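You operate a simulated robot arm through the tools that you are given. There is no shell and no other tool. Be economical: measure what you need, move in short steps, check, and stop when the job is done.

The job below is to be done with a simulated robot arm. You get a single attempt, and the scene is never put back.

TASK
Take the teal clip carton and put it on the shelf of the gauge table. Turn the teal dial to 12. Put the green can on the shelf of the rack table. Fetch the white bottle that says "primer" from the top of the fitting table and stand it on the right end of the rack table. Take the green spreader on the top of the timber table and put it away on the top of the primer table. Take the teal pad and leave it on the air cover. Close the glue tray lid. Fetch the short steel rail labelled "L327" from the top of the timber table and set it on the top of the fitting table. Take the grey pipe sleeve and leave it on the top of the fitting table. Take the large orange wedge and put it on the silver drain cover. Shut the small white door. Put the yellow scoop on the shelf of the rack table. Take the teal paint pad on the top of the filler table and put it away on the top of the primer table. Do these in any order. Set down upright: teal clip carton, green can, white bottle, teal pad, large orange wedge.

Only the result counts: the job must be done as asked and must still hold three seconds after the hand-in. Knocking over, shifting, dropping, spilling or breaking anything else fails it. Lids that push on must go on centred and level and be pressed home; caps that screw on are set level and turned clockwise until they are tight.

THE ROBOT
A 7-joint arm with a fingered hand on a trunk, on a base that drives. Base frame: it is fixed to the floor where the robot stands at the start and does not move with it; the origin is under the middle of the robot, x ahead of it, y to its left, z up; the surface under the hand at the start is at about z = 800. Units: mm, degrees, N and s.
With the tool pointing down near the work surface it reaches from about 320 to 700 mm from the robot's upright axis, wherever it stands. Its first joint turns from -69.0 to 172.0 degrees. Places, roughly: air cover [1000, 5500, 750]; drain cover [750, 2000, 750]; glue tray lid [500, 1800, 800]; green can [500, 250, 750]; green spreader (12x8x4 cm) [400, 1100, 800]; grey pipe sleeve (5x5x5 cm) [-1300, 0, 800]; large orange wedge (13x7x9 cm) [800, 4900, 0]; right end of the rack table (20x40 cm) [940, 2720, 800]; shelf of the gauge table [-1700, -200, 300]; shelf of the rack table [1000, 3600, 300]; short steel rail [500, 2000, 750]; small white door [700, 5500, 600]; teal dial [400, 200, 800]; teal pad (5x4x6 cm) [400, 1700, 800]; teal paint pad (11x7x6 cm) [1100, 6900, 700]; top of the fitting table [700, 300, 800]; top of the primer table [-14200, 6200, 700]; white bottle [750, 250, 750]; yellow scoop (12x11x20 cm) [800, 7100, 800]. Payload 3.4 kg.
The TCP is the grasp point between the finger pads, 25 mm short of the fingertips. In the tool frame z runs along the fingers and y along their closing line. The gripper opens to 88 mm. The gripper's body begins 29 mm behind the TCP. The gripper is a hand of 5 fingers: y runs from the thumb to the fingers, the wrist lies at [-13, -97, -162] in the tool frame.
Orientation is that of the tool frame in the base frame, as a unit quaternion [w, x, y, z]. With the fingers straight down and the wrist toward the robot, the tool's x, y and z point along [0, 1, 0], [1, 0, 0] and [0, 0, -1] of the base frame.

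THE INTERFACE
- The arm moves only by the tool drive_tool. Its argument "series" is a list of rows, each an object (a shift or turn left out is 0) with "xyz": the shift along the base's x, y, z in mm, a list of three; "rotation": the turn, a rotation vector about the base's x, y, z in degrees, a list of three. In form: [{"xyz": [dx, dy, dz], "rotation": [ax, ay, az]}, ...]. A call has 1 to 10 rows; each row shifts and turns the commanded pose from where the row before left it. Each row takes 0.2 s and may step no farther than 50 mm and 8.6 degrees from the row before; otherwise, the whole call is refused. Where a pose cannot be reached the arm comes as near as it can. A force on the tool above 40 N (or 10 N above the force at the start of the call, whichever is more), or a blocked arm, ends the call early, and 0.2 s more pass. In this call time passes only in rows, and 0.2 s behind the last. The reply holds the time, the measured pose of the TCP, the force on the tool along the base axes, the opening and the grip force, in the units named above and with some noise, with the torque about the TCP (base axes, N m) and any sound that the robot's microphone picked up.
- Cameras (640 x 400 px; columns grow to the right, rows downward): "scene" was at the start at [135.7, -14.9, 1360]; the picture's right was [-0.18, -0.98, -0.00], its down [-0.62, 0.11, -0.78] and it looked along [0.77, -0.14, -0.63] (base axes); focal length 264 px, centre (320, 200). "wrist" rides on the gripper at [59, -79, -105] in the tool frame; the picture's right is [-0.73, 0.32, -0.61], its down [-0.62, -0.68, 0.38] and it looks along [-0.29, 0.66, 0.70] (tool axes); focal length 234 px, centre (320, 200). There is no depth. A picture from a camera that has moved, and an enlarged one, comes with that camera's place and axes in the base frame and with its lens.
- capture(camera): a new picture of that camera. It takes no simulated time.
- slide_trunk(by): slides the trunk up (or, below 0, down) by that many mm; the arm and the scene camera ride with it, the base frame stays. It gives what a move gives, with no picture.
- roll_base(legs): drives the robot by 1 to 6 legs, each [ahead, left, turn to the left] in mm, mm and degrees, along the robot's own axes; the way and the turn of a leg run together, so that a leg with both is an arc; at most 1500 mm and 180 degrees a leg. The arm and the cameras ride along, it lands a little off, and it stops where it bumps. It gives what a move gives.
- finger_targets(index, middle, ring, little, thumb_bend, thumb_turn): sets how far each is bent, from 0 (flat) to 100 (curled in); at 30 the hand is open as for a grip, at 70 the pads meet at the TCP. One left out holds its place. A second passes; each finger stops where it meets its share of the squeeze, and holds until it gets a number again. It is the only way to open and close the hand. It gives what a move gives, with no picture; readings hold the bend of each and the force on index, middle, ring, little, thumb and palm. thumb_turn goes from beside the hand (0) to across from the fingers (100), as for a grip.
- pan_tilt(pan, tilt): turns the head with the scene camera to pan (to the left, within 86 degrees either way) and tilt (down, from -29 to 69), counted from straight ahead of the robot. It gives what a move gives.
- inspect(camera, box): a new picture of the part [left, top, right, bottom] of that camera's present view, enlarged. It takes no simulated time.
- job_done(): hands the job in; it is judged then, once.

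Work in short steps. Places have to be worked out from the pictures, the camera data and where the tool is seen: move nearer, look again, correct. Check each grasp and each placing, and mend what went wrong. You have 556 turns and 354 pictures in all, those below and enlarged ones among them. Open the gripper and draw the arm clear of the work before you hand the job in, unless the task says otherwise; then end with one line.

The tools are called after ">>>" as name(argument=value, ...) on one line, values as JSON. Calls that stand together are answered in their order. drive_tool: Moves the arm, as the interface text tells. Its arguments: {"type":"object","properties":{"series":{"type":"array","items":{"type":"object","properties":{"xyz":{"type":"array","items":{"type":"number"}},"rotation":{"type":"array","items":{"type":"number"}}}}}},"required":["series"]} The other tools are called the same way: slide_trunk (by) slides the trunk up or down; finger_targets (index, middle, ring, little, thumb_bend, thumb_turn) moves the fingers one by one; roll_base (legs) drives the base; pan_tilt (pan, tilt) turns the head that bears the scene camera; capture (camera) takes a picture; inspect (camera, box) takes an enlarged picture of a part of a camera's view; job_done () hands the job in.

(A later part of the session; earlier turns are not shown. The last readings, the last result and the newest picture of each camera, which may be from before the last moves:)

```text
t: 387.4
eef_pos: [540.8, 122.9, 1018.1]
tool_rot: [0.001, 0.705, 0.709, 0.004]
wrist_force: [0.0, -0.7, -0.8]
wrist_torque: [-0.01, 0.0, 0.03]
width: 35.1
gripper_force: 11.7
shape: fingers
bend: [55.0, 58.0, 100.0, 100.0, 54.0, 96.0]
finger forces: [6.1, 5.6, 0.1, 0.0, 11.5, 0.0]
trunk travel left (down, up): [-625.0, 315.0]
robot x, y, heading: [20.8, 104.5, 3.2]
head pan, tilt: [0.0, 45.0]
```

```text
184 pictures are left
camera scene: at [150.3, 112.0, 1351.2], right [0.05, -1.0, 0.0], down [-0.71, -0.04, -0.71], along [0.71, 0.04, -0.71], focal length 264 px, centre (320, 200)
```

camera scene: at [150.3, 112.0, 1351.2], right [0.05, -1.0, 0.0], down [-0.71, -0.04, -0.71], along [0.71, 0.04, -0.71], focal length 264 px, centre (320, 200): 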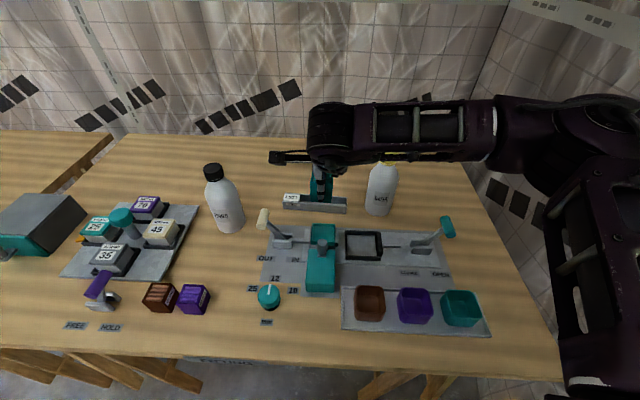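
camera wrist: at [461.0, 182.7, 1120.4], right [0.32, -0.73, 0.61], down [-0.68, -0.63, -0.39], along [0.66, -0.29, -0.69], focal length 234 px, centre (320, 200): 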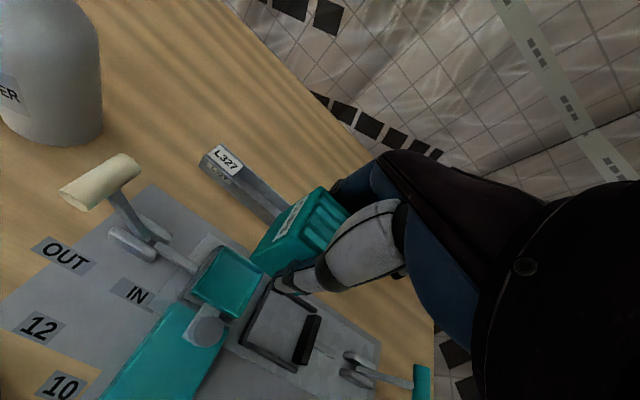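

The carton is out. Raise, back away from the table and turn to face the gauge table behind.

>>> drive_tool(series=[{"xyz": [-20, 0, 40]}, {"xyz": [-30, 0, 35]}, {"xyz": [-40, 0, 0]}])

>>> roll_base(legs=[[-400, 0, 0], [0, 0, 177]])

>>> pan_tilt(pan=0, tilt=35)

>>> capture(camera="scene")

```text
t: 388.2
eef_pos: [447.1, 125.6, 1089.7]
tool_rot: [0.002, 0.705, 0.709, 0.003]
wrist_force: [-0.1, 0.2, -0.9]
wrist_torque: [0.02, -0.02, 0.02]
width: 34.9
gripper_force: 11.7
shape: fingers
bend: [55.0, 58.0, 100.0, 100.0, 54.0, 96.0]
finger forces: [6.2, 5.5, 0.0, 0.0, 11.6, 0.0]
trunk travel left (down, up): [-625.0, 315.0]
robot x, y, heading: [17.9, 101.1, 2.9]
head pan, tilt: [0.0, 45.0]
```

```text
t: 398.0
eef_pos: [-800.1, 66.1, 1090.5]
tool_rot: [-0.003, -0.705, 0.709, 0.001]
wrist_force: [-0.2, 0.1, -0.8]
wrist_torque: [0.01, 0.02, 0.03]
width: 34.1
gripper_force: 11.5
shape: fingers
bend: [56.0, 59.0, 100.0, 100.0, 54.0, 96.0]
finger forces: [5.9, 5.2, 0.3, 0.0, 10.9, 0.0]
trunk travel left (down, up): [-625.0, 315.0]
robot x, y, heading: [-370.0, 80.2, -177.7]
head pan, tilt: [0.0, 45.0]
```

```text
t: 398.7
eef_pos: [-800.7, 64.5, 1090.1]
tool_rot: [-0.004, -0.706, 0.709, 0.001]
wrist_force: [0.4, 0.5, -0.3]
wrist_torque: [0.02, 0.01, 0.01]
width: 34.4
gripper_force: 10.8
shape: fingers
bend: [56.0, 59.0, 100.0, 100.0, 54.0, 96.0]
finger forces: [5.8, 5.1, 0.2, 0.1, 10.9, 0.0]
trunk travel left (down, up): [-625.0, 315.0]
robot x, y, heading: [-367.2, 80.2, -177.4]
head pan, tilt: [0.0, 35.0]
```

```text
183 pictures are left
camera scene: at [-506.4, 76.4, 1365.9], right [-0.04, 1.0, 0.0], down [0.57, 0.02, -0.82], along [-0.82, -0.04, -0.57], focal length 264 px, centre (320, 200)
```

scene: 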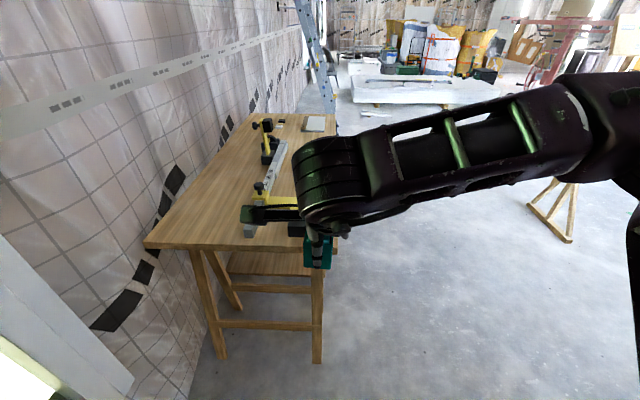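

The gauge table runs along x (−1085…−2340) with its long front edge near y≈+80. I drive around to stand at about (−1700, 750), facing −y.

>>> roll_base(legs=[[0, -700, 0], [1330, 0, 0], [0, 0, 87.5]])

>>> pan_tilt(pan=0, tilt=45)

>>> capture(camera="scene")

```text
t: 412.5
eef_pos: [-1718.2, 281.1, 1089.4]
tool_rot: [0.004, 1.0, -0.018, 0.002]
wrist_force: [0.5, -0.1, -0.3]
wrist_torque: [0.01, -0.04, 0.0]
width: 33.6
gripper_force: 10.6
shape: fingers
bend: [56.0, 59.0, 100.0, 100.0, 54.0, 96.0]
finger forces: [5.6, 5.0, 0.2, 0.0, 10.5, 0.0]
trunk travel left (down, up): [-625.0, 315.0]
robot x, y, heading: [-1718.5, 708.5, -89.2]
head pan, tilt: [0.0, 35.0]
```

```text
t: 413.2
eef_pos: [-1718.4, 280.7, 1089.3]
tool_rot: [0.004, 1.0, -0.017, 0.002]
wrist_force: [-0.2, 1.1, -0.7]
wrist_torque: [0.02, 0.01, -0.01]
width: 33.9
gripper_force: 10.8
shape: fingers
bend: [56.0, 59.0, 100.0, 100.0, 54.0, 96.0]
finger forces: [5.6, 5.0, 0.2, 0.0, 10.4, 0.0]
trunk travel left (down, up): [-625.0, 315.0]
robot x, y, heading: [-1719.7, 711.2, -89.1]
head pan, tilt: [0.0, 45.0]
```

```text
182 pictures are left
camera scene: at [-1718.7, 580.9, 1351.2], right [-1.0, -0.01, 0.0], down [-0.01, 0.71, -0.71], along [0.01, -0.71, -0.71], focal length 264 px, centre (320, 200)
```

scene: 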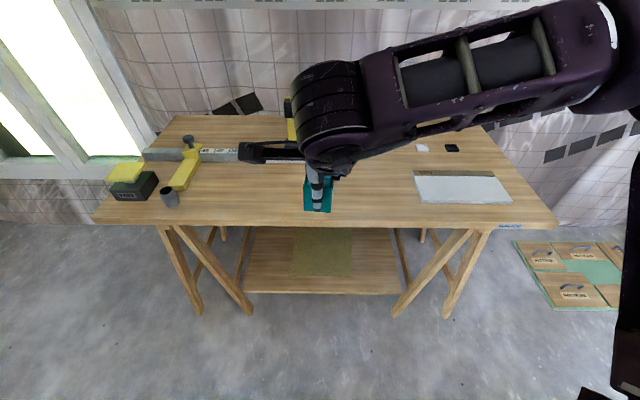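

The shelf's front edge is at about y=64, with an olive mat in the middle. I'll put the carton on bare wood at x≈−1525. Tighten the grip, shift left, and lower.

>>> finger_targets(index=68, middle=70, thumb_bend=69)

>>> slide_trunk(by=-400)

>>> slide_trunk(by=-225)

>>> roll_base(legs=[[0, 192, 0]])

>>> drive_tool(series=[{"xyz": [0, 0, -40]}, {"xyz": [0, 0, -40]}])

>>> capture(camera="scene")

>>> capture(camera="wrist")

```text
t: 414.2
eef_pos: [-1717.9, 281.1, 1089.5]
tool_rot: [0.004, 1.0, -0.018, 0.002]
wrist_force: [0.0, -0.9, -0.7]
wrist_torque: [0.01, 0.0, 0.0]
width: 33.9
gripper_force: 12.5
shape: fingers
bend: [57.0, 61.0, 100.0, 100.0, 53.0, 96.0]
finger forces: [6.2, 6.6, 0.3, 0.0, 12.6, 0.0]
trunk travel left (down, up): [-625.0, 315.0]
robot x, y, heading: [-1720.0, 713.4, -89.3]
head pan, tilt: [0.0, 45.0]
```

```text
t: 418.1
eef_pos: [-1716.6, 281.6, 690.3]
tool_rot: [0.003, 1.0, -0.018, 0.001]
wrist_force: [-0.2, -0.9, -1.1]
wrist_torque: [-0.01, 0.01, 0.03]
width: 34.1
gripper_force: 12.9
shape: fingers
bend: [57.0, 61.0, 100.0, 100.0, 53.0, 96.0]
finger forces: [6.3, 6.7, 0.2, 0.0, 12.8, 0.1]
trunk travel left (down, up): [-225.0, 715.0]
robot x, y, heading: [-1720.0, 711.4, -89.3]
head pan, tilt: [0.0, 45.0]
```

```text
t: 420.4
eef_pos: [-1717.3, 280.7, 466.3]
tool_rot: [0.004, 1.0, -0.017, 0.001]
wrist_force: [0.1, -0.3, 0.4]
wrist_torque: [0.0, 0.01, -0.01]
width: 34.0
gripper_force: 13.1
shape: fingers
bend: [57.0, 61.0, 100.0, 100.0, 53.0, 96.0]
finger forces: [6.2, 6.6, 0.2, 0.1, 12.7, 0.1]
trunk travel left (down, up): [0.0, 940.0]
robot x, y, heading: [-1718.3, 709.0, -89.3]
head pan, tilt: [0.0, 45.0]
```

```text
t: 422.0
eef_pos: [-1524.5, 284.9, 464.8]
tool_rot: [0.003, 1.0, -0.016, 0.001]
wrist_force: [-0.5, 0.0, -1.6]
wrist_torque: [0.0, -0.03, 0.01]
width: 34.0
gripper_force: 12.4
shape: fingers
bend: [57.0, 61.0, 100.0, 100.0, 53.0, 96.0]
finger forces: [6.2, 6.7, 0.2, 0.1, 12.6, 0.1]
trunk travel left (down, up): [0.0, 940.0]
robot x, y, heading: [-1531.8, 714.9, -88.7]
head pan, tilt: [0.0, 45.0]
```

```text
t: 422.6
eef_pos: [-1527.0, 285.0, 383.9]
tool_rot: [0.003, 1.0, -0.016, 0.001]
wrist_force: [-0.2, 0.5, -0.2]
wrist_torque: [-0.03, -0.02, -0.01]
width: 33.9
gripper_force: 12.8
shape: fingers
bend: [57.0, 61.0, 100.0, 100.0, 53.0, 96.0]
finger forces: [6.2, 6.5, 0.2, 0.1, 12.6, 0.0]
trunk travel left (down, up): [0.0, 940.0]
robot x, y, heading: [-1527.5, 716.5, -89.2]
head pan, tilt: [0.0, 45.0]
```

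```text
181 pictures are left
camera scene: at [-1526.5, 584.2, 726.2], right [-1.0, -0.02, 0.0], down [-0.01, 0.71, -0.71], along [0.01, -0.71, -0.71], focal length 264 px, centre (320, 200)
```

scene: 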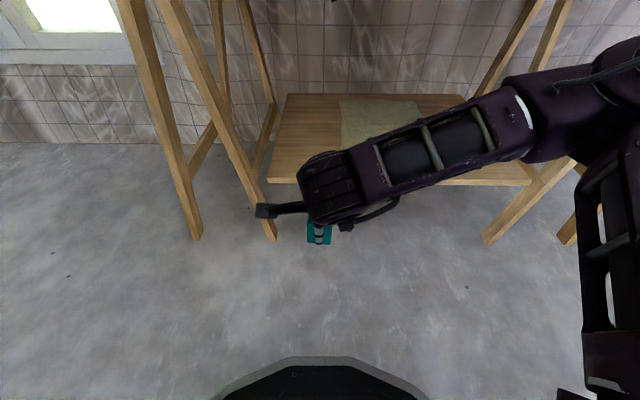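

```text
180 pictures are left
camera wrist: at [-1466.7, 364.2, 488.9], right [-0.74, -0.3, 0.61], down [-0.6, 0.7, -0.39], along [-0.31, -0.65, -0.69], focal length 234 px, centre (320, 200)
```

wrist: 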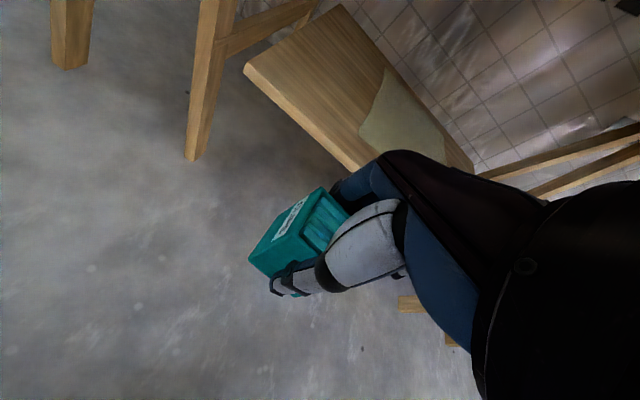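

Shelf spans x from −1395, mat from −1590. I extend the arm forward so the body stays clear of the table, then drive in 160 mm.

>>> drive_tool(series=[{"xyz": [5, -35, 0]}, {"xyz": [5, -35, 0]}, {"xyz": [5, -35, 0]}])

>>> roll_base(legs=[[158, 0, 0]])

>>> capture(camera="scene")

>>> capture(camera="wrist")

```text
t: 423.4
eef_pos: [-1510.2, 180.8, 384.3]
tool_rot: [0.004, 1.0, -0.015, 0.001]
wrist_force: [0.4, 1.0, -0.1]
wrist_torque: [0.03, 0.0, 0.0]
width: 33.7
gripper_force: 12.8
shape: fingers
bend: [57.0, 61.0, 100.0, 100.0, 53.0, 96.0]
finger forces: [6.4, 6.5, 0.0, 0.1, 12.7, 0.0]
trunk travel left (down, up): [0.0, 940.0]
robot x, y, heading: [-1531.0, 712.1, -88.9]
head pan, tilt: [0.0, 45.0]
```

```text
t: 424.8
eef_pos: [-1505.5, 21.3, 385.8]
tool_rot: [0.003, 1.0, -0.015, 0.002]
wrist_force: [0.0, -0.6, -0.8]
wrist_torque: [0.01, 0.01, -0.02]
width: 34.3
gripper_force: 12.6
shape: fingers
bend: [57.0, 61.0, 100.0, 100.0, 53.0, 96.0]
finger forces: [6.3, 6.5, 0.1, 0.1, 12.7, 0.1]
trunk travel left (down, up): [0.0, 940.0]
robot x, y, heading: [-1527.5, 559.5, -88.7]
head pan, tilt: [0.0, 45.0]
```

```text
179 pictures are left
camera scene: at [-1523.1, 425.6, 726.1], right [-1.0, -0.02, 0.0], down [-0.01, 0.71, -0.71], along [0.01, -0.71, -0.71], focal length 264 px, centre (320, 200)
```

scene: 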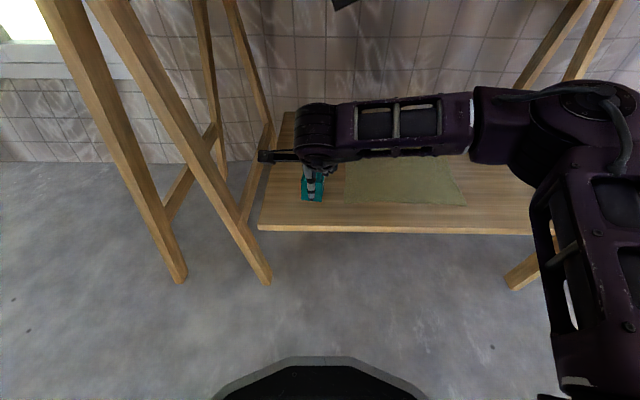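

```text
178 pictures are left
camera wrist: at [-1445.6, 100.6, 488.8], right [-0.74, -0.3, 0.61], down [-0.6, 0.7, -0.39], along [-0.31, -0.65, -0.69], focal length 234 px, centre (320, 200)
```

wrist: 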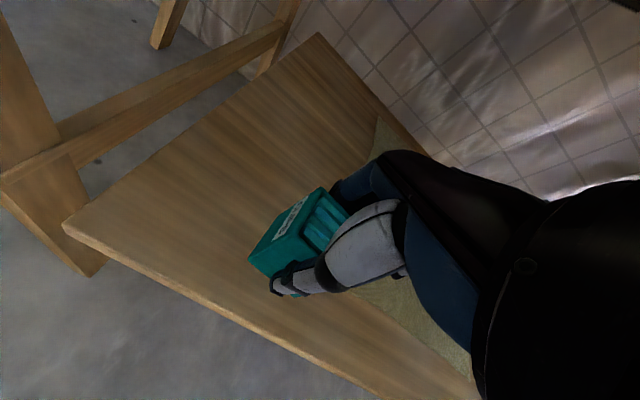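

Over the shelf. Lower gently until contact.

>>> drive_tool(series=[{"xyz": [0, 0, -15]}, {"xyz": [0, 0, -12]}, {"xyz": [0, 0, -5]}, {"xyz": [0, 0, -4]}, {"xyz": [0, 0, -4]}, {"xyz": [0, 0, -3]}])

```text
t: 426.2
eef_pos: [-1506.5, 22.6, 342.8]
tool_rot: [0.004, 1.0, -0.015, 0.002]
wrist_force: [0.8, 1.4, -0.4]
wrist_torque: [-0.03, 0.02, -0.01]
width: 34.0
gripper_force: 12.4
shape: fingers
bend: [57.0, 61.0, 100.0, 100.0, 53.0, 96.0]
finger forces: [6.4, 6.5, 0.2, 0.0, 12.5, 0.0]
trunk travel left (down, up): [0.0, 940.0]
robot x, y, heading: [-1524.2, 559.6, -89.0]
head pan, tilt: [0.0, 45.0]
```

>>> drive_tool(series=[{"xyz": [0, 0, -3]}, {"xyz": [0, 0, -3]}, {"xyz": [0, 0, -3]}, {"xyz": [0, 0, -3]}])

>>> inspect(camera="scene", box=[250, 110, 400, 240])

```text
t: 427.2
eef_pos: [-1505.7, 22.3, 330.5]
tool_rot: [0.003, 1.0, -0.015, 0.002]
wrist_force: [-0.2, 0.2, 0.1]
wrist_torque: [-0.03, 0.03, 0.02]
width: 34.1
gripper_force: 12.7
shape: fingers
bend: [57.0, 61.0, 100.0, 100.0, 53.0, 96.0]
finger forces: [6.3, 6.6, 0.1, 0.0, 12.9, 0.0]
trunk travel left (down, up): [0.0, 940.0]
robot x, y, heading: [-1527.7, 558.2, -88.9]
head pan, tilt: [0.0, 45.0]
```

```text
3.08 times, centred on (325, 175) of scene
camera zoom: at [-1523.1, 425.6, 726.2], right [-1.0, -0.02, 0.0], down [-0.01, 0.71, -0.71], along [0.01, -0.71, -0.71], focal length 812 px, centre (305, 277)
```

zoom: 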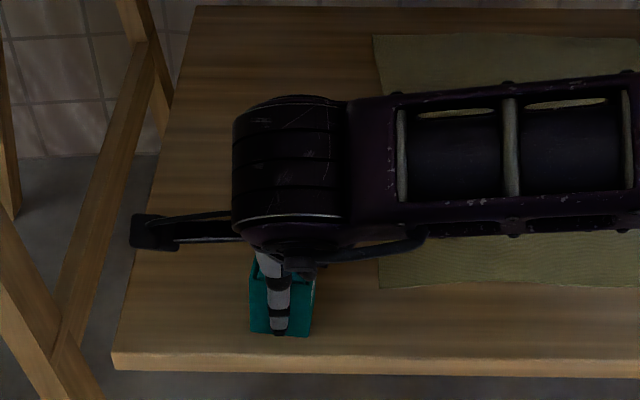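

>>> drive_tool(series=[{"xyz": [0, 0, -2]}, {"xyz": [0, 0, -2]}, {"xyz": [0, 0, -2]}, {"xyz": [0, 0, -2]}])

```text
t: 428.2
eef_pos: [-1505.8, 21.9, 324.8]
tool_rot: [0.007, 1.0, -0.014, 0.003]
wrist_force: [2.1, 1.2, 23.5]
wrist_torque: [-0.2, -0.03, 0.09]
width: 34.3
gripper_force: 16.5
shape: fingers
bend: [58.0, 61.0, 100.0, 100.0, 54.0, 95.0]
finger forces: [6.9, 8.9, 0.4, 0.0, 16.7, 0.1]
trunk travel left (down, up): [0.0, 940.0]
robot x, y, heading: [-1524.7, 558.0, -88.6]
head pan, tilt: [0.0, 45.0]
```

Contact. Ease up and open, then rise clear of the carton.

>>> drive_tool(series=[{"xyz": [0, 0, 3]}])

>>> finger_targets(index=38, middle=38, thumb_bend=36)

>>> drive_tool(series=[{"xyz": [0, 0, 10]}, {"xyz": [0, 0, 25]}, {"xyz": [0, 0, 30]}, {"xyz": [0, 0, 15]}])

>>> capture(camera="wrist")

>>> capture(camera="scene")

```text
t: 428.6
eef_pos: [-1505.5, 23.5, 325.3]
tool_rot: [0.004, 1.0, -0.015, 0.002]
wrist_force: [4.0, -2.5, 16.9]
wrist_torque: [-0.33, 0.01, 0.03]
width: 34.3
gripper_force: 15.5
shape: fingers
bend: [58.0, 61.0, 100.0, 100.0, 55.0, 95.0]
finger forces: [7.5, 9.2, 0.2, 0.0, 14.5, 0.0]
trunk travel left (down, up): [0.0, 940.0]
robot x, y, heading: [-1527.1, 552.9, -88.9]
head pan, tilt: [0.0, 45.0]
```

```text
t: 429.6
eef_pos: [-1506.5, 22.1, 323.5]
tool_rot: [0.003, 1.0, -0.015, 0.002]
wrist_force: [-0.6, -0.2, 0.3]
wrist_torque: [-0.02, -0.02, 0.0]
width: 69.7
gripper_force: 0.2
shape: fingers
bend: [38.0, 38.0, 100.0, 100.0, 36.0, 97.0]
finger forces: [0.0, 0.1, 0.1, 0.0, 0.0, 0.1]
trunk travel left (down, up): [0.0, 940.0]
robot x, y, heading: [-1525.8, 554.6, -88.7]
head pan, tilt: [0.0, 45.0]
```

```text
t: 430.6
eef_pos: [-1506.5, 22.2, 404.9]
tool_rot: [0.004, 1.0, -0.015, 0.002]
wrist_force: [-0.2, -1.0, 0.0]
wrist_torque: [-0.02, 0.01, -0.01]
width: 69.5
gripper_force: 0.0
shape: fingers
bend: [38.0, 38.0, 100.0, 100.0, 36.0, 97.0]
finger forces: [0.0, 0.0, 0.0, 0.1, 0.0, 0.0]
trunk travel left (down, up): [0.0, 940.0]
robot x, y, heading: [-1524.3, 552.6, -88.8]
head pan, tilt: [0.0, 45.0]
```

```text
176 pictures are left
camera wrist: at [-1446.2, 100.7, 508.0], right [-0.74, -0.3, 0.61], down [-0.6, 0.7, -0.39], along [-0.31, -0.65, -0.69], focal length 234 px, centre (320, 200)
```

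wrist: 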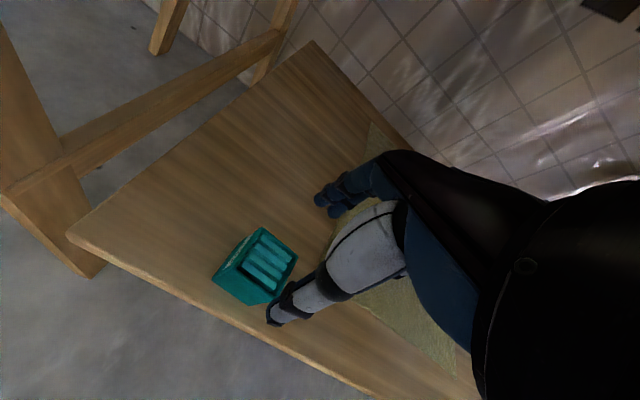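

```text
175 pictures are left
camera scene: at [-1523.1, 425.6, 726.1], right [-1.0, -0.02, 0.0], down [-0.01, 0.71, -0.71], along [0.01, -0.71, -0.71], focal length 264 px, centre (320, 200)
```

scene: 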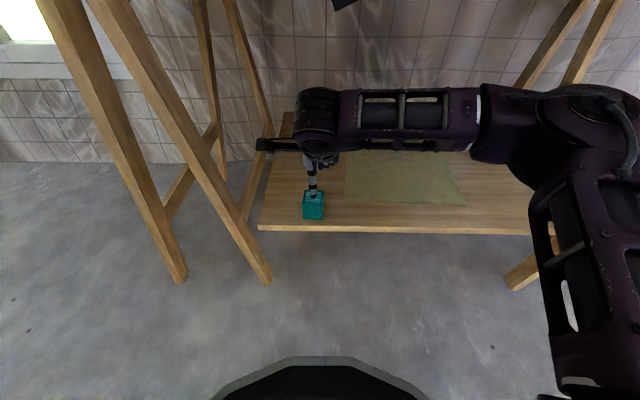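

The carton stands on the gauge shelf. Back out, raise, and go to the pipe sleeve on this table's top.

>>> roll_base(legs=[[-180, 0, 0]])

>>> slide_trunk(by=400)

>>> slide_trunk(by=225)

>>> roll_base(legs=[[0, 235, -1], [130, 0, 0]])

>>> capture(camera="scene")

>>> capture(camera="wrist")

```text
t: 432.1
eef_pos: [-1511.7, 197.4, 404.9]
tool_rot: [0.003, 1.0, -0.016, 0.001]
wrist_force: [0.3, 0.4, 0.3]
wrist_torque: [-0.01, -0.02, 0.02]
width: 69.8
gripper_force: 0.0
shape: fingers
bend: [38.0, 38.0, 100.0, 100.0, 36.0, 97.0]
finger forces: [0.1, 0.0, 0.0, 0.0, 0.0, 0.0]
trunk travel left (down, up): [0.0, 940.0]
robot x, y, heading: [-1534.9, 730.2, -88.9]
head pan, tilt: [0.0, 45.0]
```

```text
t: 435.9
eef_pos: [-1510.7, 198.9, 805.1]
tool_rot: [0.003, 1.0, -0.015, 0.002]
wrist_force: [-0.1, -0.3, 0.4]
wrist_torque: [0.03, -0.01, 0.0]
width: 69.6
gripper_force: 0.1
shape: fingers
bend: [38.0, 38.0, 100.0, 100.0, 36.0, 97.0]
finger forces: [0.0, 0.0, 0.0, 0.0, 0.1, 0.0]
trunk travel left (down, up): [-400.0, 540.0]
robot x, y, heading: [-1529.5, 732.5, -89.0]
head pan, tilt: [0.0, 45.0]
```

```text
t: 438.3
eef_pos: [-1510.2, 197.7, 1029.8]
tool_rot: [0.004, 1.0, -0.016, 0.002]
wrist_force: [0.0, 0.0, 0.8]
wrist_torque: [-0.01, 0.02, 0.0]
width: 69.5
gripper_force: 0.1
shape: fingers
bend: [38.0, 38.0, 100.0, 100.0, 36.0, 97.0]
finger forces: [0.0, 0.1, 0.0, 0.0, 0.0, 0.0]
trunk travel left (down, up): [-625.0, 315.0]
robot x, y, heading: [-1529.2, 734.1, -88.7]
head pan, tilt: [0.0, 45.0]
```

```text
t: 440.9
eef_pos: [-1285.1, 69.8, 1028.2]
tool_rot: [0.005, 1.0, -0.024, 0.001]
wrist_force: [-0.3, 0.9, 0.2]
wrist_torque: [0.02, 0.0, -0.02]
width: 69.5
gripper_force: 0.0
shape: fingers
bend: [38.0, 38.0, 100.0, 100.0, 36.0, 97.0]
finger forces: [0.0, 0.0, 0.0, 0.0, 0.0, 0.0]
trunk travel left (down, up): [-625.0, 315.0]
robot x, y, heading: [-1294.8, 603.8, -89.9]
head pan, tilt: [0.0, 45.0]
```

```text
174 pictures are left
camera scene: at [-1293.3, 474.0, 1351.1], right [-1.0, 0.0, 0.0], down [0.0, 0.71, -0.71], along [0.0, -0.71, -0.71], focal length 264 px, centre (320, 200)
```

scene: 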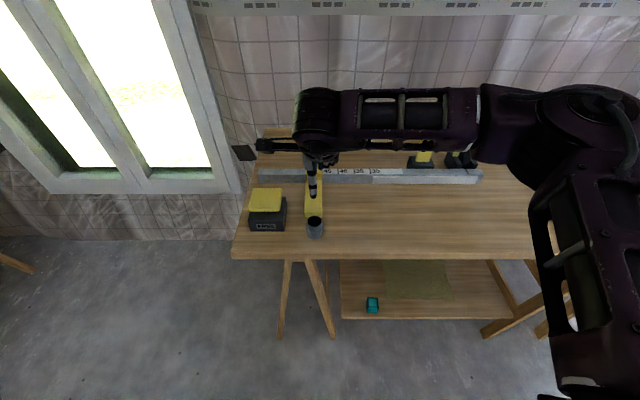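

```text
173 pictures are left
camera wrist: at [-1222.9, 147.6, 1132.6], right [-0.74, -0.28, 0.61], down [-0.59, 0.71, -0.39], along [-0.32, -0.65, -0.69], focal length 234 px, centre (320, 200)
```

wrist: 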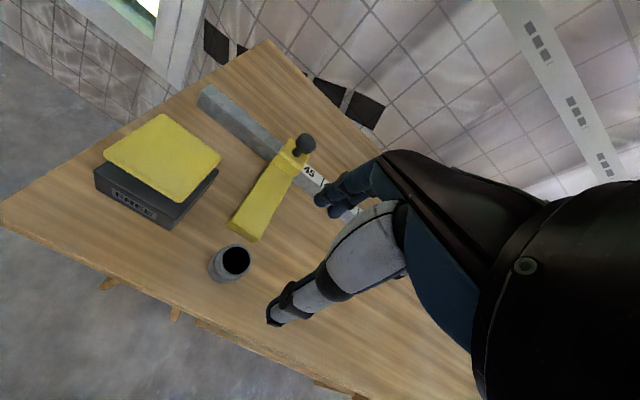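

The sleeve's top is at (−1281, 42, 840); a yellow arm lies 20 mm behind it. I turn the hand +47° so the fingers come in beside that arm, and hover.

>>> drive_tool(series=[{"xyz": [0, 0, 0], "rotation": [0, 0, 7.9]}, {"xyz": [0, 0, 0], "rotation": [0, 0, 7.9]}, {"xyz": [0, 0, 0], "rotation": [0, 0, 7.9]}, {"xyz": [0, -8, -20], "rotation": [0, 0, 7.9]}, {"xyz": [2, -10, -30], "rotation": [0, 0, 7.9]}, {"xyz": [2, -10, -30], "rotation": [0, 0, 7.9]}, {"xyz": [0, 0, -30]}])

>>> capture(camera="wrist")

```text
t: 442.5
eef_pos: [-1282.3, 41.8, 919.9]
tool_rot: [0.003, 0.925, 0.38, 0.004]
wrist_force: [-0.2, 0.4, 0.2]
wrist_torque: [-0.04, 0.02, 0.01]
width: 69.4
gripper_force: 0.0
shape: fingers
bend: [38.0, 38.0, 100.0, 100.0, 36.0, 97.0]
finger forces: [0.0, 0.0, 0.1, 0.1, 0.0, 0.0]
trunk travel left (down, up): [-625.0, 315.0]
robot x, y, heading: [-1292.1, 601.8, -89.9]
head pan, tilt: [0.0, 45.0]
```

```text
172 pictures are left
camera wrist: at [-1296.7, 140.4, 1023.7], right [-0.29, -0.74, 0.61], down [-0.92, 0.04, -0.39], along [0.26, -0.67, -0.69], focal length 234 px, centre (320, 200)
```

wrist: 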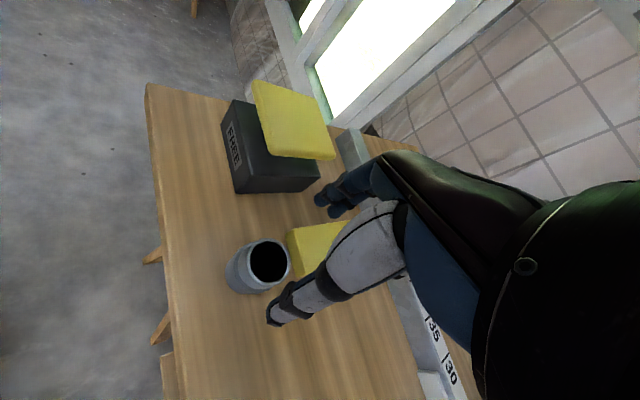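

Centred. Lower to z≈848 and close index, middle and thumb.

>>> drive_tool(series=[{"xyz": [1, 1, -35]}, {"xyz": [0, 0, -25]}, {"xyz": [0, 0, -12]}])

>>> finger_targets(index=58, middle=58, thumb_bend=57)

>>> capture(camera="wrist")

```text
t: 443.3
eef_pos: [-1281.2, 43.7, 846.1]
tool_rot: [0.002, 0.925, 0.379, 0.003]
wrist_force: [-0.8, -0.3, 0.4]
wrist_torque: [-0.02, 0.01, 0.03]
width: 69.6
gripper_force: 0.0
shape: fingers
bend: [38.0, 38.0, 100.0, 100.0, 36.0, 97.0]
finger forces: [0.0, 0.0, 0.1, 0.1, 0.0, 0.0]
trunk travel left (down, up): [-625.0, 315.0]
robot x, y, heading: [-1292.0, 605.9, -90.0]
head pan, tilt: [0.0, 45.0]
```

```text
t: 444.3
eef_pos: [-1280.6, 42.6, 846.7]
tool_rot: [0.002, 0.925, 0.38, 0.003]
wrist_force: [0.4, -0.1, 0.5]
wrist_torque: [0.02, 0.0, -0.01]
width: 35.2
gripper_force: 2.3
shape: fingers
bend: [54.0, 56.0, 100.0, 100.0, 52.0, 97.0]
finger forces: [1.5, 0.8, 0.0, 0.0, 2.3, 0.0]
trunk travel left (down, up): [-625.0, 315.0]
robot x, y, heading: [-1295.6, 601.7, -89.9]
head pan, tilt: [0.0, 45.0]
```

```text
171 pictures are left
camera wrist: at [-1295.5, 141.2, 950.4], right [-0.29, -0.74, 0.61], down [-0.92, 0.05, -0.39], along [0.26, -0.67, -0.69], focal length 234 px, centre (320, 200)
```

wrist: 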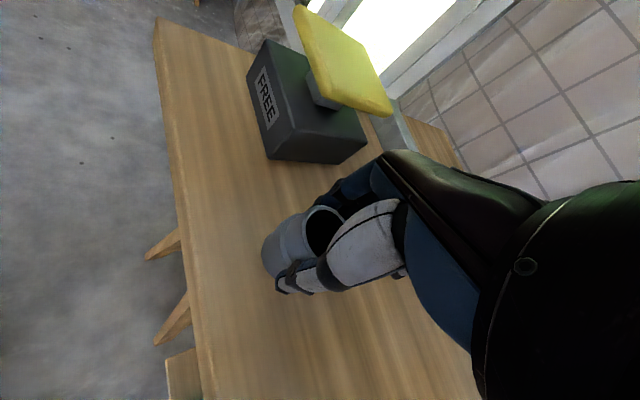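

Good contact; squeeze and lift.

>>> finger_targets(index=68, middle=68, thumb_bend=66)

>>> drive_tool(series=[{"xyz": [0, 0, 10]}, {"xyz": [0, 5, 30]}, {"xyz": [0, 10, 40]}, {"xyz": [0, 10, 45]}, {"xyz": [0, 10, 45]}, {"xyz": [0, 10, 45]}])

>>> capture(camera="wrist")

```text
t: 445.3
eef_pos: [-1281.1, 43.2, 846.9]
tool_rot: [0.002, 0.925, 0.38, 0.002]
wrist_force: [0.5, -0.8, 0.8]
wrist_torque: [0.05, -0.01, -0.04]
width: 33.3
gripper_force: 10.3
shape: fingers
bend: [57.0, 62.0, 100.0, 100.0, 52.0, 96.0]
finger forces: [5.7, 4.3, 0.0, 0.1, 10.0, 0.0]
trunk travel left (down, up): [-625.0, 315.0]
robot x, y, heading: [-1296.1, 604.1, -89.6]
head pan, tilt: [0.0, 45.0]
```

```text
t: 446.7
eef_pos: [-1281.0, 91.2, 1063.9]
tool_rot: [0.002, 0.925, 0.379, 0.003]
wrist_force: [0.1, 0.5, -0.1]
wrist_torque: [-0.02, 0.01, -0.01]
width: 33.1
gripper_force: 9.1
shape: fingers
bend: [57.0, 62.0, 100.0, 100.0, 53.0, 96.0]
finger forces: [5.8, 4.4, 0.0, 0.0, 9.7, 0.0]
trunk travel left (down, up): [-625.0, 315.0]
robot x, y, heading: [-1296.5, 604.4, -89.9]
head pan, tilt: [0.0, 45.0]
```

```text
170 pictures are left
camera wrist: at [-1296.2, 188.9, 1165.8], right [-0.29, -0.74, 0.61], down [-0.92, 0.05, -0.39], along [0.26, -0.67, -0.69], focal length 234 px, centre (320, 200)
```

wrist: 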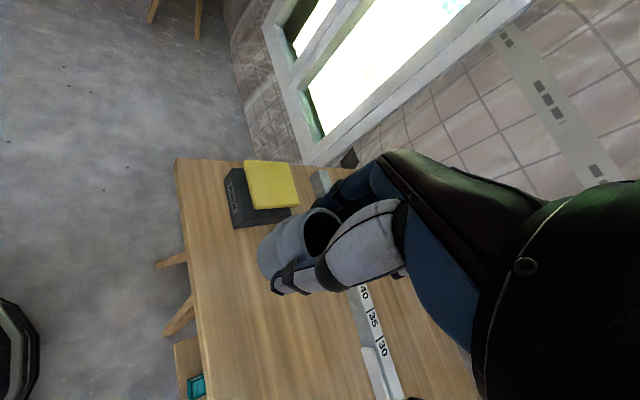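

Sleeve held. Back away, turn to heading 0 and drive back to the fitting table.

>>> roll_base(legs=[[-120, 0, 0], [0, 0, 90], [600, 0, 0], [0, -520, 0], [640, 0, 0]])

>>> pan_tilt(pan=10, tilt=45)

>>> capture(camera="scene")

```text
t: 460.3
eef_pos: [405.1, 112.0, 1060.7]
tool_rot: [0.0, 0.414, 0.91, 0.003]
wrist_force: [-0.6, 0.6, 0.1]
wrist_torque: [0.02, -0.02, -0.01]
width: 32.9
gripper_force: 9.6
shape: fingers
bend: [57.0, 62.0, 100.0, 100.0, 53.0, 96.0]
finger forces: [5.6, 4.2, 0.1, 0.0, 9.3, 0.0]
trunk travel left (down, up): [-625.0, 315.0]
robot x, y, heading: [-111.3, 130.2, -3.3]
head pan, tilt: [0.0, 45.0]
```

```text
t: 461.0
eef_pos: [404.1, 112.9, 1060.9]
tool_rot: [0.0, 0.415, 0.91, 0.004]
wrist_force: [-0.4, -0.1, 0.0]
wrist_torque: [0.02, 0.01, 0.0]
width: 32.8
gripper_force: 9.6
shape: fingers
bend: [57.0, 62.0, 100.0, 100.0, 53.0, 96.0]
finger forces: [5.7, 4.2, 0.1, 0.0, 9.3, 0.0]
trunk travel left (down, up): [-625.0, 315.0]
robot x, y, heading: [-109.8, 131.4, -3.5]
head pan, tilt: [10.0, 45.0]
```

```text
169 pictures are left
camera scene: at [21.0, 139.2, 1351.1], right [0.11, -0.99, 0.0], down [-0.7, -0.08, -0.71], along [0.7, 0.08, -0.71], focal length 264 px, centre (320, 200)
```

scene: 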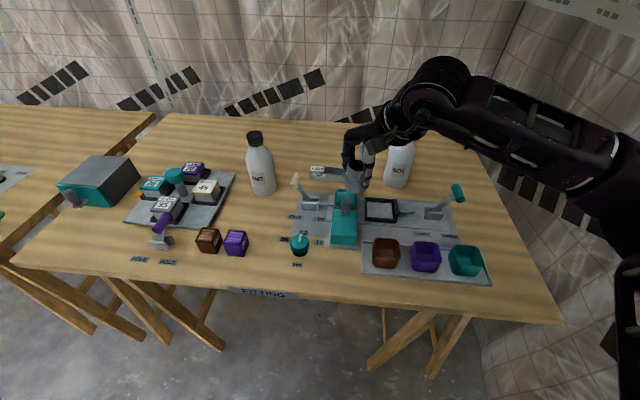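

Shift the base 200 left and 50 ahead, then lower the sleeve at about (460, 330).

>>> roll_base(legs=[[50, 190, 3.4]])

>>> capture(camera="wrist")

>>> capture(camera="scene")

```text
t: 462.6
eef_pos: [462.2, 327.9, 1061.3]
tool_rot: [0.0, 0.389, 0.921, 0.004]
wrist_force: [-0.2, -0.1, -0.1]
wrist_torque: [-0.01, -0.02, -0.01]
width: 33.0
gripper_force: 9.3
shape: fingers
bend: [57.0, 62.0, 100.0, 100.0, 53.0, 96.0]
finger forces: [5.8, 4.3, 0.1, 0.1, 9.3, 0.0]
trunk travel left (down, up): [-625.0, 315.0]
robot x, y, heading: [-55.8, 318.1, -0.6]
head pan, tilt: [10.0, 45.0]
```

```text
168 pictures are left
camera wrist: at [363.1, 314.9, 1165.1], right [0.74, -0.3, 0.61], down [-0.05, -0.92, -0.39], along [0.67, 0.25, -0.69], focal length 234 px, centre (320, 200)
```

wrist: 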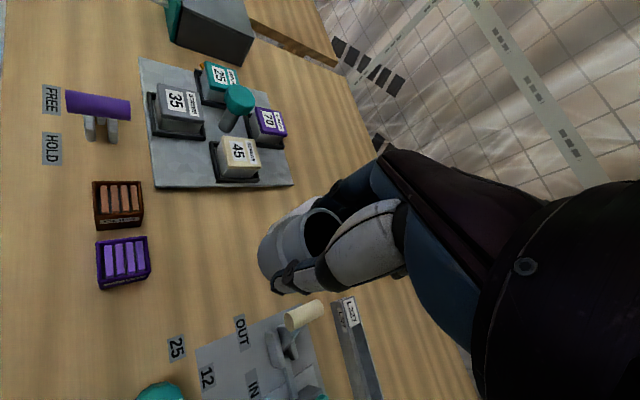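

```text
167 pictures are left
camera scene: at [76.9, 333.0, 1351.1], right [0.17, -0.99, 0.0], down [-0.7, -0.12, -0.71], along [0.7, 0.12, -0.71], focal length 264 px, centre (320, 200)
```

scene: 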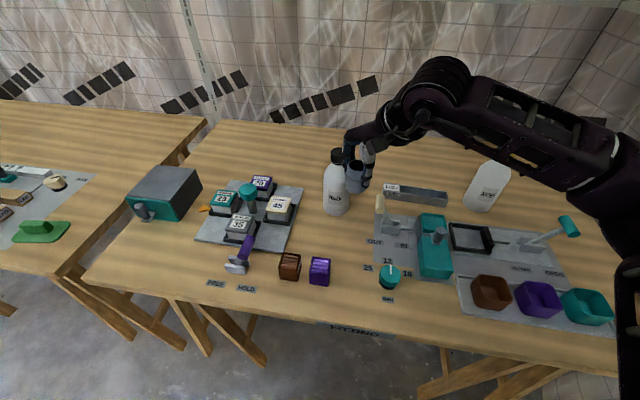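

Clear below. Move slightly away from the bottle and lower the sleeve.

>>> drive_tool(series=[{"xyz": [-15, -10, -40]}, {"xyz": [0, 0, -45]}, {"xyz": [0, 0, -45]}, {"xyz": [0, 0, -45]}, {"xyz": [0, 0, -25]}, {"xyz": [0, 0, -8]}, {"xyz": [0, 0, -4]}])

>>> inspect(camera="scene", box=[260, 130, 440, 290])

```text
t: 464.2
eef_pos: [446.0, 317.5, 848.9]
tool_rot: [0.0, 0.389, 0.921, 0.004]
wrist_force: [-0.8, 0.3, -0.3]
wrist_torque: [0.01, 0.0, -0.02]
width: 32.8
gripper_force: 8.9
shape: fingers
bend: [58.0, 63.0, 100.0, 100.0, 53.0, 96.0]
finger forces: [5.6, 4.2, 0.0, 0.0, 9.2, 0.1]
trunk travel left (down, up): [-625.0, 315.0]
robot x, y, heading: [-55.2, 320.1, -0.5]
head pan, tilt: [10.0, 45.0]
```

```text
2.50 times, centred on (350, 210) of scene
camera zoom: at [76.7, 332.3, 1351.1], right [0.17, -0.99, 0.0], down [-0.7, -0.12, -0.71], along [0.7, 0.12, -0.71], focal length 660 px, centre (245, 175)
```

zoom: 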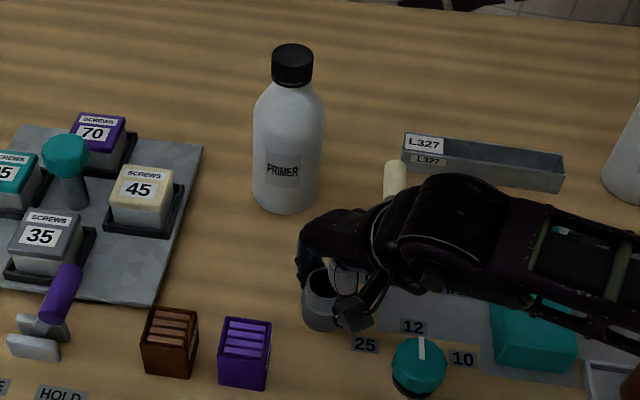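

>>> drive_tool(series=[{"xyz": [0, 0, -3]}, {"xyz": [0, 0, -3]}])

>>> finger_targets(index=38, middle=38, thumb_bend=36)

>>> drive_tool(series=[{"xyz": [0, 0, 20]}, {"xyz": [0, 0, 45]}, {"xyz": [0, 0, 45]}, {"xyz": [0, 0, 45]}])

>>> capture(camera="scene")

>>> capture(camera="wrist")

```text
t: 464.8
eef_pos: [445.6, 318.8, 844.9]
tool_rot: [0.002, 0.39, 0.921, 0.006]
wrist_force: [0.1, -0.7, 8.6]
wrist_torque: [0.06, -0.04, 0.0]
width: 33.2
gripper_force: 11.5
shape: fingers
bend: [58.0, 63.0, 100.0, 100.0, 53.0, 96.0]
finger forces: [6.2, 5.3, 0.0, 0.0, 10.5, 0.0]
trunk travel left (down, up): [-625.0, 315.0]
robot x, y, heading: [-56.6, 321.5, -0.3]
head pan, tilt: [10.0, 45.0]
```

```text
t: 465.8
eef_pos: [446.4, 318.5, 843.7]
tool_rot: [0.0, 0.389, 0.921, 0.003]
wrist_force: [-0.8, -0.5, 0.0]
wrist_torque: [-0.01, -0.02, 0.03]
width: 69.3
gripper_force: 0.1
shape: fingers
bend: [38.0, 38.0, 100.0, 100.0, 36.0, 97.0]
finger forces: [0.0, 0.0, 0.0, 0.1, 0.0, 0.2]
trunk travel left (down, up): [-625.0, 315.0]
robot x, y, heading: [-54.6, 318.0, -0.7]
head pan, tilt: [10.0, 45.0]
```

```text
t: 466.8
eef_pos: [445.4, 318.6, 999.1]
tool_rot: [0.0, 0.39, 0.921, 0.005]
wrist_force: [0.0, 0.4, 0.2]
wrist_torque: [0.0, 0.01, 0.03]
width: 69.4
gripper_force: 0.1
shape: fingers
bend: [38.0, 38.0, 100.0, 100.0, 36.0, 97.0]
finger forces: [0.0, 0.1, 0.1, 0.1, 0.0, 0.1]
trunk travel left (down, up): [-625.0, 315.0]
robot x, y, heading: [-56.2, 321.0, -0.6]
head pan, tilt: [10.0, 45.0]
```

```text
165 pictures are left
camera scene: at [76.1, 332.7, 1351.1], right [0.17, -0.99, 0.0], down [-0.7, -0.12, -0.71], along [0.7, 0.12, -0.71], focal length 264 px, centre (320, 200)
```

scene: 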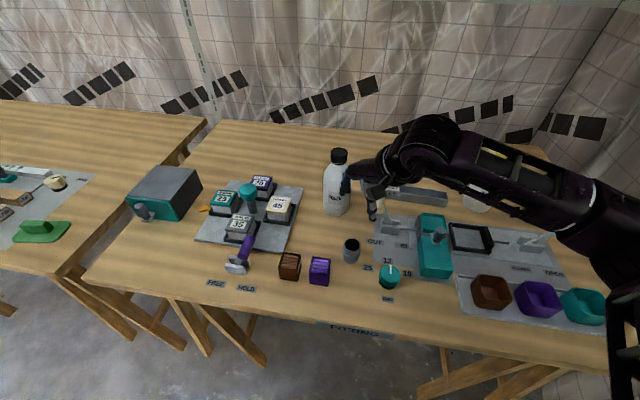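

```text
164 pictures are left
camera wrist: at [346.8, 306.2, 1104.0], right [0.74, -0.3, 0.61], down [-0.05, -0.92, -0.39], along [0.67, 0.26, -0.69], focal length 234 px, centre (320, 200)
```

wrist: 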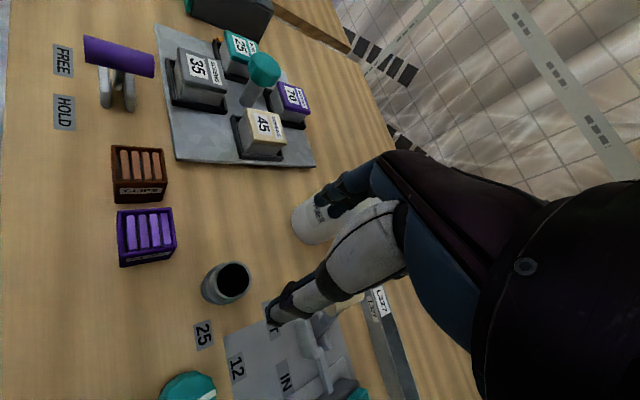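

Sleeve placed. Now the primer bottle: cap triangulated at (613, 377), top z≈979, cap Ø ~39. Raise and turn the hand to yaw 0, then drive 130 ahead.

>>> drive_tool(series=[{"xyz": [0, 0, 30], "rotation": [0, 0, -7.4]}, {"xyz": [0, 0, 30], "rotation": [0, 0, -7.4]}, {"xyz": [0, 0, 30], "rotation": [0, 0, -7.4]}, {"xyz": [0, 0, 10], "rotation": [0, 0, -7.4]}, {"xyz": [0, 0, 0], "rotation": [0, 0, -7.4]}, {"xyz": [0, 0, 0], "rotation": [0, 0, -7.4]}])

>>> roll_base(legs=[[130, 0, 0]])

>>> capture(camera="wrist")

>>> capture(camera="scene")

```text
t: 468.2
eef_pos: [445.4, 318.3, 1098.6]
tool_rot: [0.001, 0.709, 0.705, 0.004]
wrist_force: [-0.7, 0.2, 0.4]
wrist_torque: [0.01, 0.0, 0.04]
width: 69.8
gripper_force: 0.1
shape: fingers
bend: [38.0, 38.0, 100.0, 100.0, 36.0, 97.0]
finger forces: [0.0, 0.1, 0.1, 0.0, 0.0, 0.0]
trunk travel left (down, up): [-625.0, 315.0]
robot x, y, heading: [-51.4, 319.9, -0.6]
head pan, tilt: [10.0, 45.0]
```

```text
t: 469.5
eef_pos: [572.8, 316.0, 1097.1]
tool_rot: [0.001, 0.708, 0.706, 0.004]
wrist_force: [0.4, -0.3, 0.7]
wrist_torque: [0.0, -0.01, -0.02]
width: 69.6
gripper_force: 0.1
shape: fingers
bend: [38.0, 38.0, 100.0, 100.0, 36.0, 97.0]
finger forces: [0.1, 0.1, 0.0, 0.1, 0.1, 0.0]
trunk travel left (down, up): [-625.0, 315.0]
robot x, y, heading: [71.4, 320.9, -0.4]
head pan, tilt: [10.0, 45.0]
```

```text
163 pictures are left
camera wrist: at [494.2, 375.6, 1201.9], right [0.32, -0.73, 0.61], down [-0.68, -0.62, -0.39], along [0.66, -0.29, -0.69], focal length 234 px, centre (320, 200)
```

wrist: 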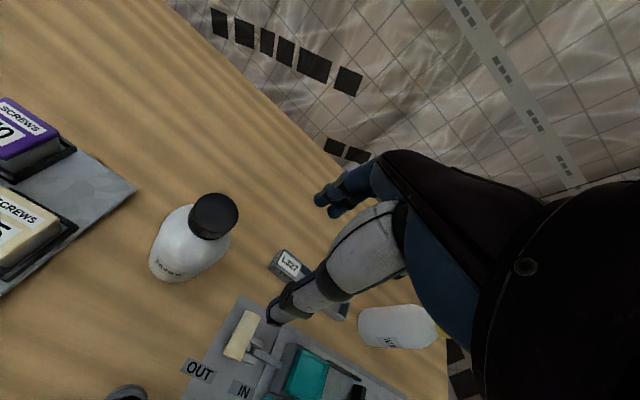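

```text
162 pictures are left
camera scene: at [204.4, 331.7, 1351.1], right [0.17, -0.99, 0.0], down [-0.7, -0.12, -0.71], along [0.7, 0.12, -0.71], focal length 264 px, centre (320, 200)
```

scene: 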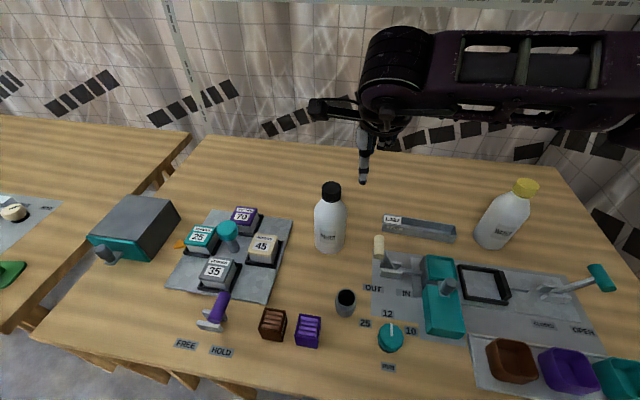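

Cap confirmed at (613, 376). Move above it and lower to just above the cap.

>>> drive_tool(series=[{"xyz": [14, 20, 0]}, {"xyz": [14, 20, 0]}, {"xyz": [12, 20, 0]}, {"xyz": [0, 0, -40]}, {"xyz": [0, 0, -40]}])

>>> capture(camera="wrist")

>>> inspect(camera="scene", box=[250, 110, 430, 270])

```text
t: 470.7
eef_pos: [614.1, 376.9, 1016.5]
tool_rot: [0.001, 0.708, 0.706, 0.004]
wrist_force: [0.1, 1.2, -1.2]
wrist_torque: [0.01, 0.02, -0.01]
width: 69.5
gripper_force: 0.0
shape: fingers
bend: [38.0, 38.0, 100.0, 100.0, 36.0, 97.0]
finger forces: [0.1, 0.0, 0.0, 0.0, 0.1, 0.0]
trunk travel left (down, up): [-625.0, 315.0]
robot x, y, heading: [68.5, 316.1, -0.1]
head pan, tilt: [10.0, 45.0]
```

```text
161 pictures are left
camera wrist: at [534.4, 437.1, 1121.2], right [0.32, -0.73, 0.61], down [-0.68, -0.62, -0.39], along [0.66, -0.29, -0.69], focal length 234 px, centre (320, 200)
```

wrist: 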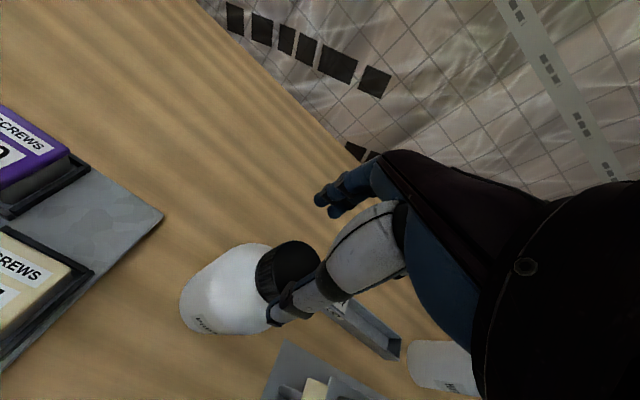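

```text
2.50 times, centred on (340, 190) of scene
camera zoom: at [204.5, 331.8, 1351.1], right [0.17, -0.99, 0.0], down [-0.7, -0.12, -0.71], along [0.7, 0.12, -0.71], focal length 660 px, centre (270, 225)
```

zoom: 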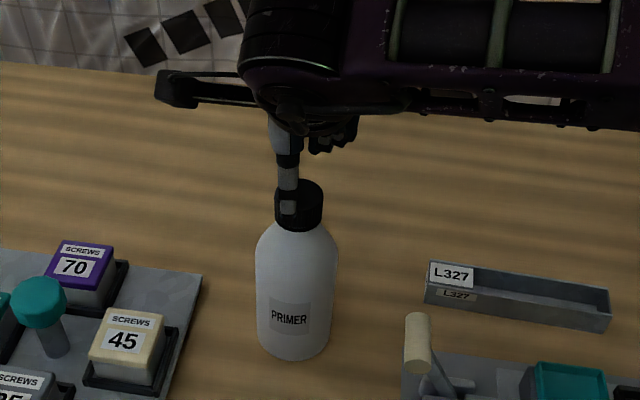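

Aligned within 4 mm. Lower to z≈967 and close around the cap.

>>> drive_tool(series=[{"xyz": [-3, 1, -20]}, {"xyz": [0, 0, -18]}, {"xyz": [0, 0, -11]}])

>>> finger_targets(index=60, middle=60, thumb_bend=58)

>>> capture(camera="wrist")

```text
t: 471.5
eef_pos: [610.7, 375.9, 973.5]
tool_rot: [0.003, 0.709, 0.705, 0.008]
wrist_force: [4.8, -2.7, 23.8]
wrist_torque: [-0.29, 0.25, 0.12]
width: 71.4
gripper_force: 13.1
shape: fingers
bend: [38.0, 38.0, 100.0, 100.0, 35.0, 97.0]
finger forces: [0.1, 0.1, 22.1, 0.0, 4.1, 0.0]
trunk travel left (down, up): [-625.0, 315.0]
robot x, y, heading: [72.6, 318.1, -0.6]
head pan, tilt: [10.0, 45.0]
```

```text
t: 472.5
eef_pos: [606.8, 376.4, 972.9]
tool_rot: [0.003, 0.708, 0.706, 0.006]
wrist_force: [-0.9, -4.6, 29.1]
wrist_torque: [-0.24, 0.32, 0.17]
width: 37.5
gripper_force: 21.4
shape: fingers
bend: [59.0, 60.0, 100.0, 100.0, 50.0, 94.0]
finger forces: [0.8, 0.4, 26.7, 0.0, 15.8, 0.0]
trunk travel left (down, up): [-625.0, 315.0]
robot x, y, heading: [73.3, 317.4, -0.2]
head pan, tilt: [10.0, 45.0]
```

```text
159 pictures are left
camera wrist: at [527.0, 434.9, 1075.6], right [0.31, -0.73, 0.61], down [-0.68, -0.62, -0.39], along [0.66, -0.29, -0.69], focal length 234 px, centre (320, 200)
```

wrist: 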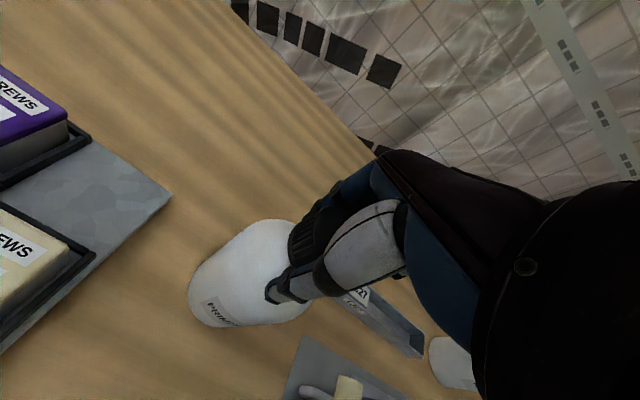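

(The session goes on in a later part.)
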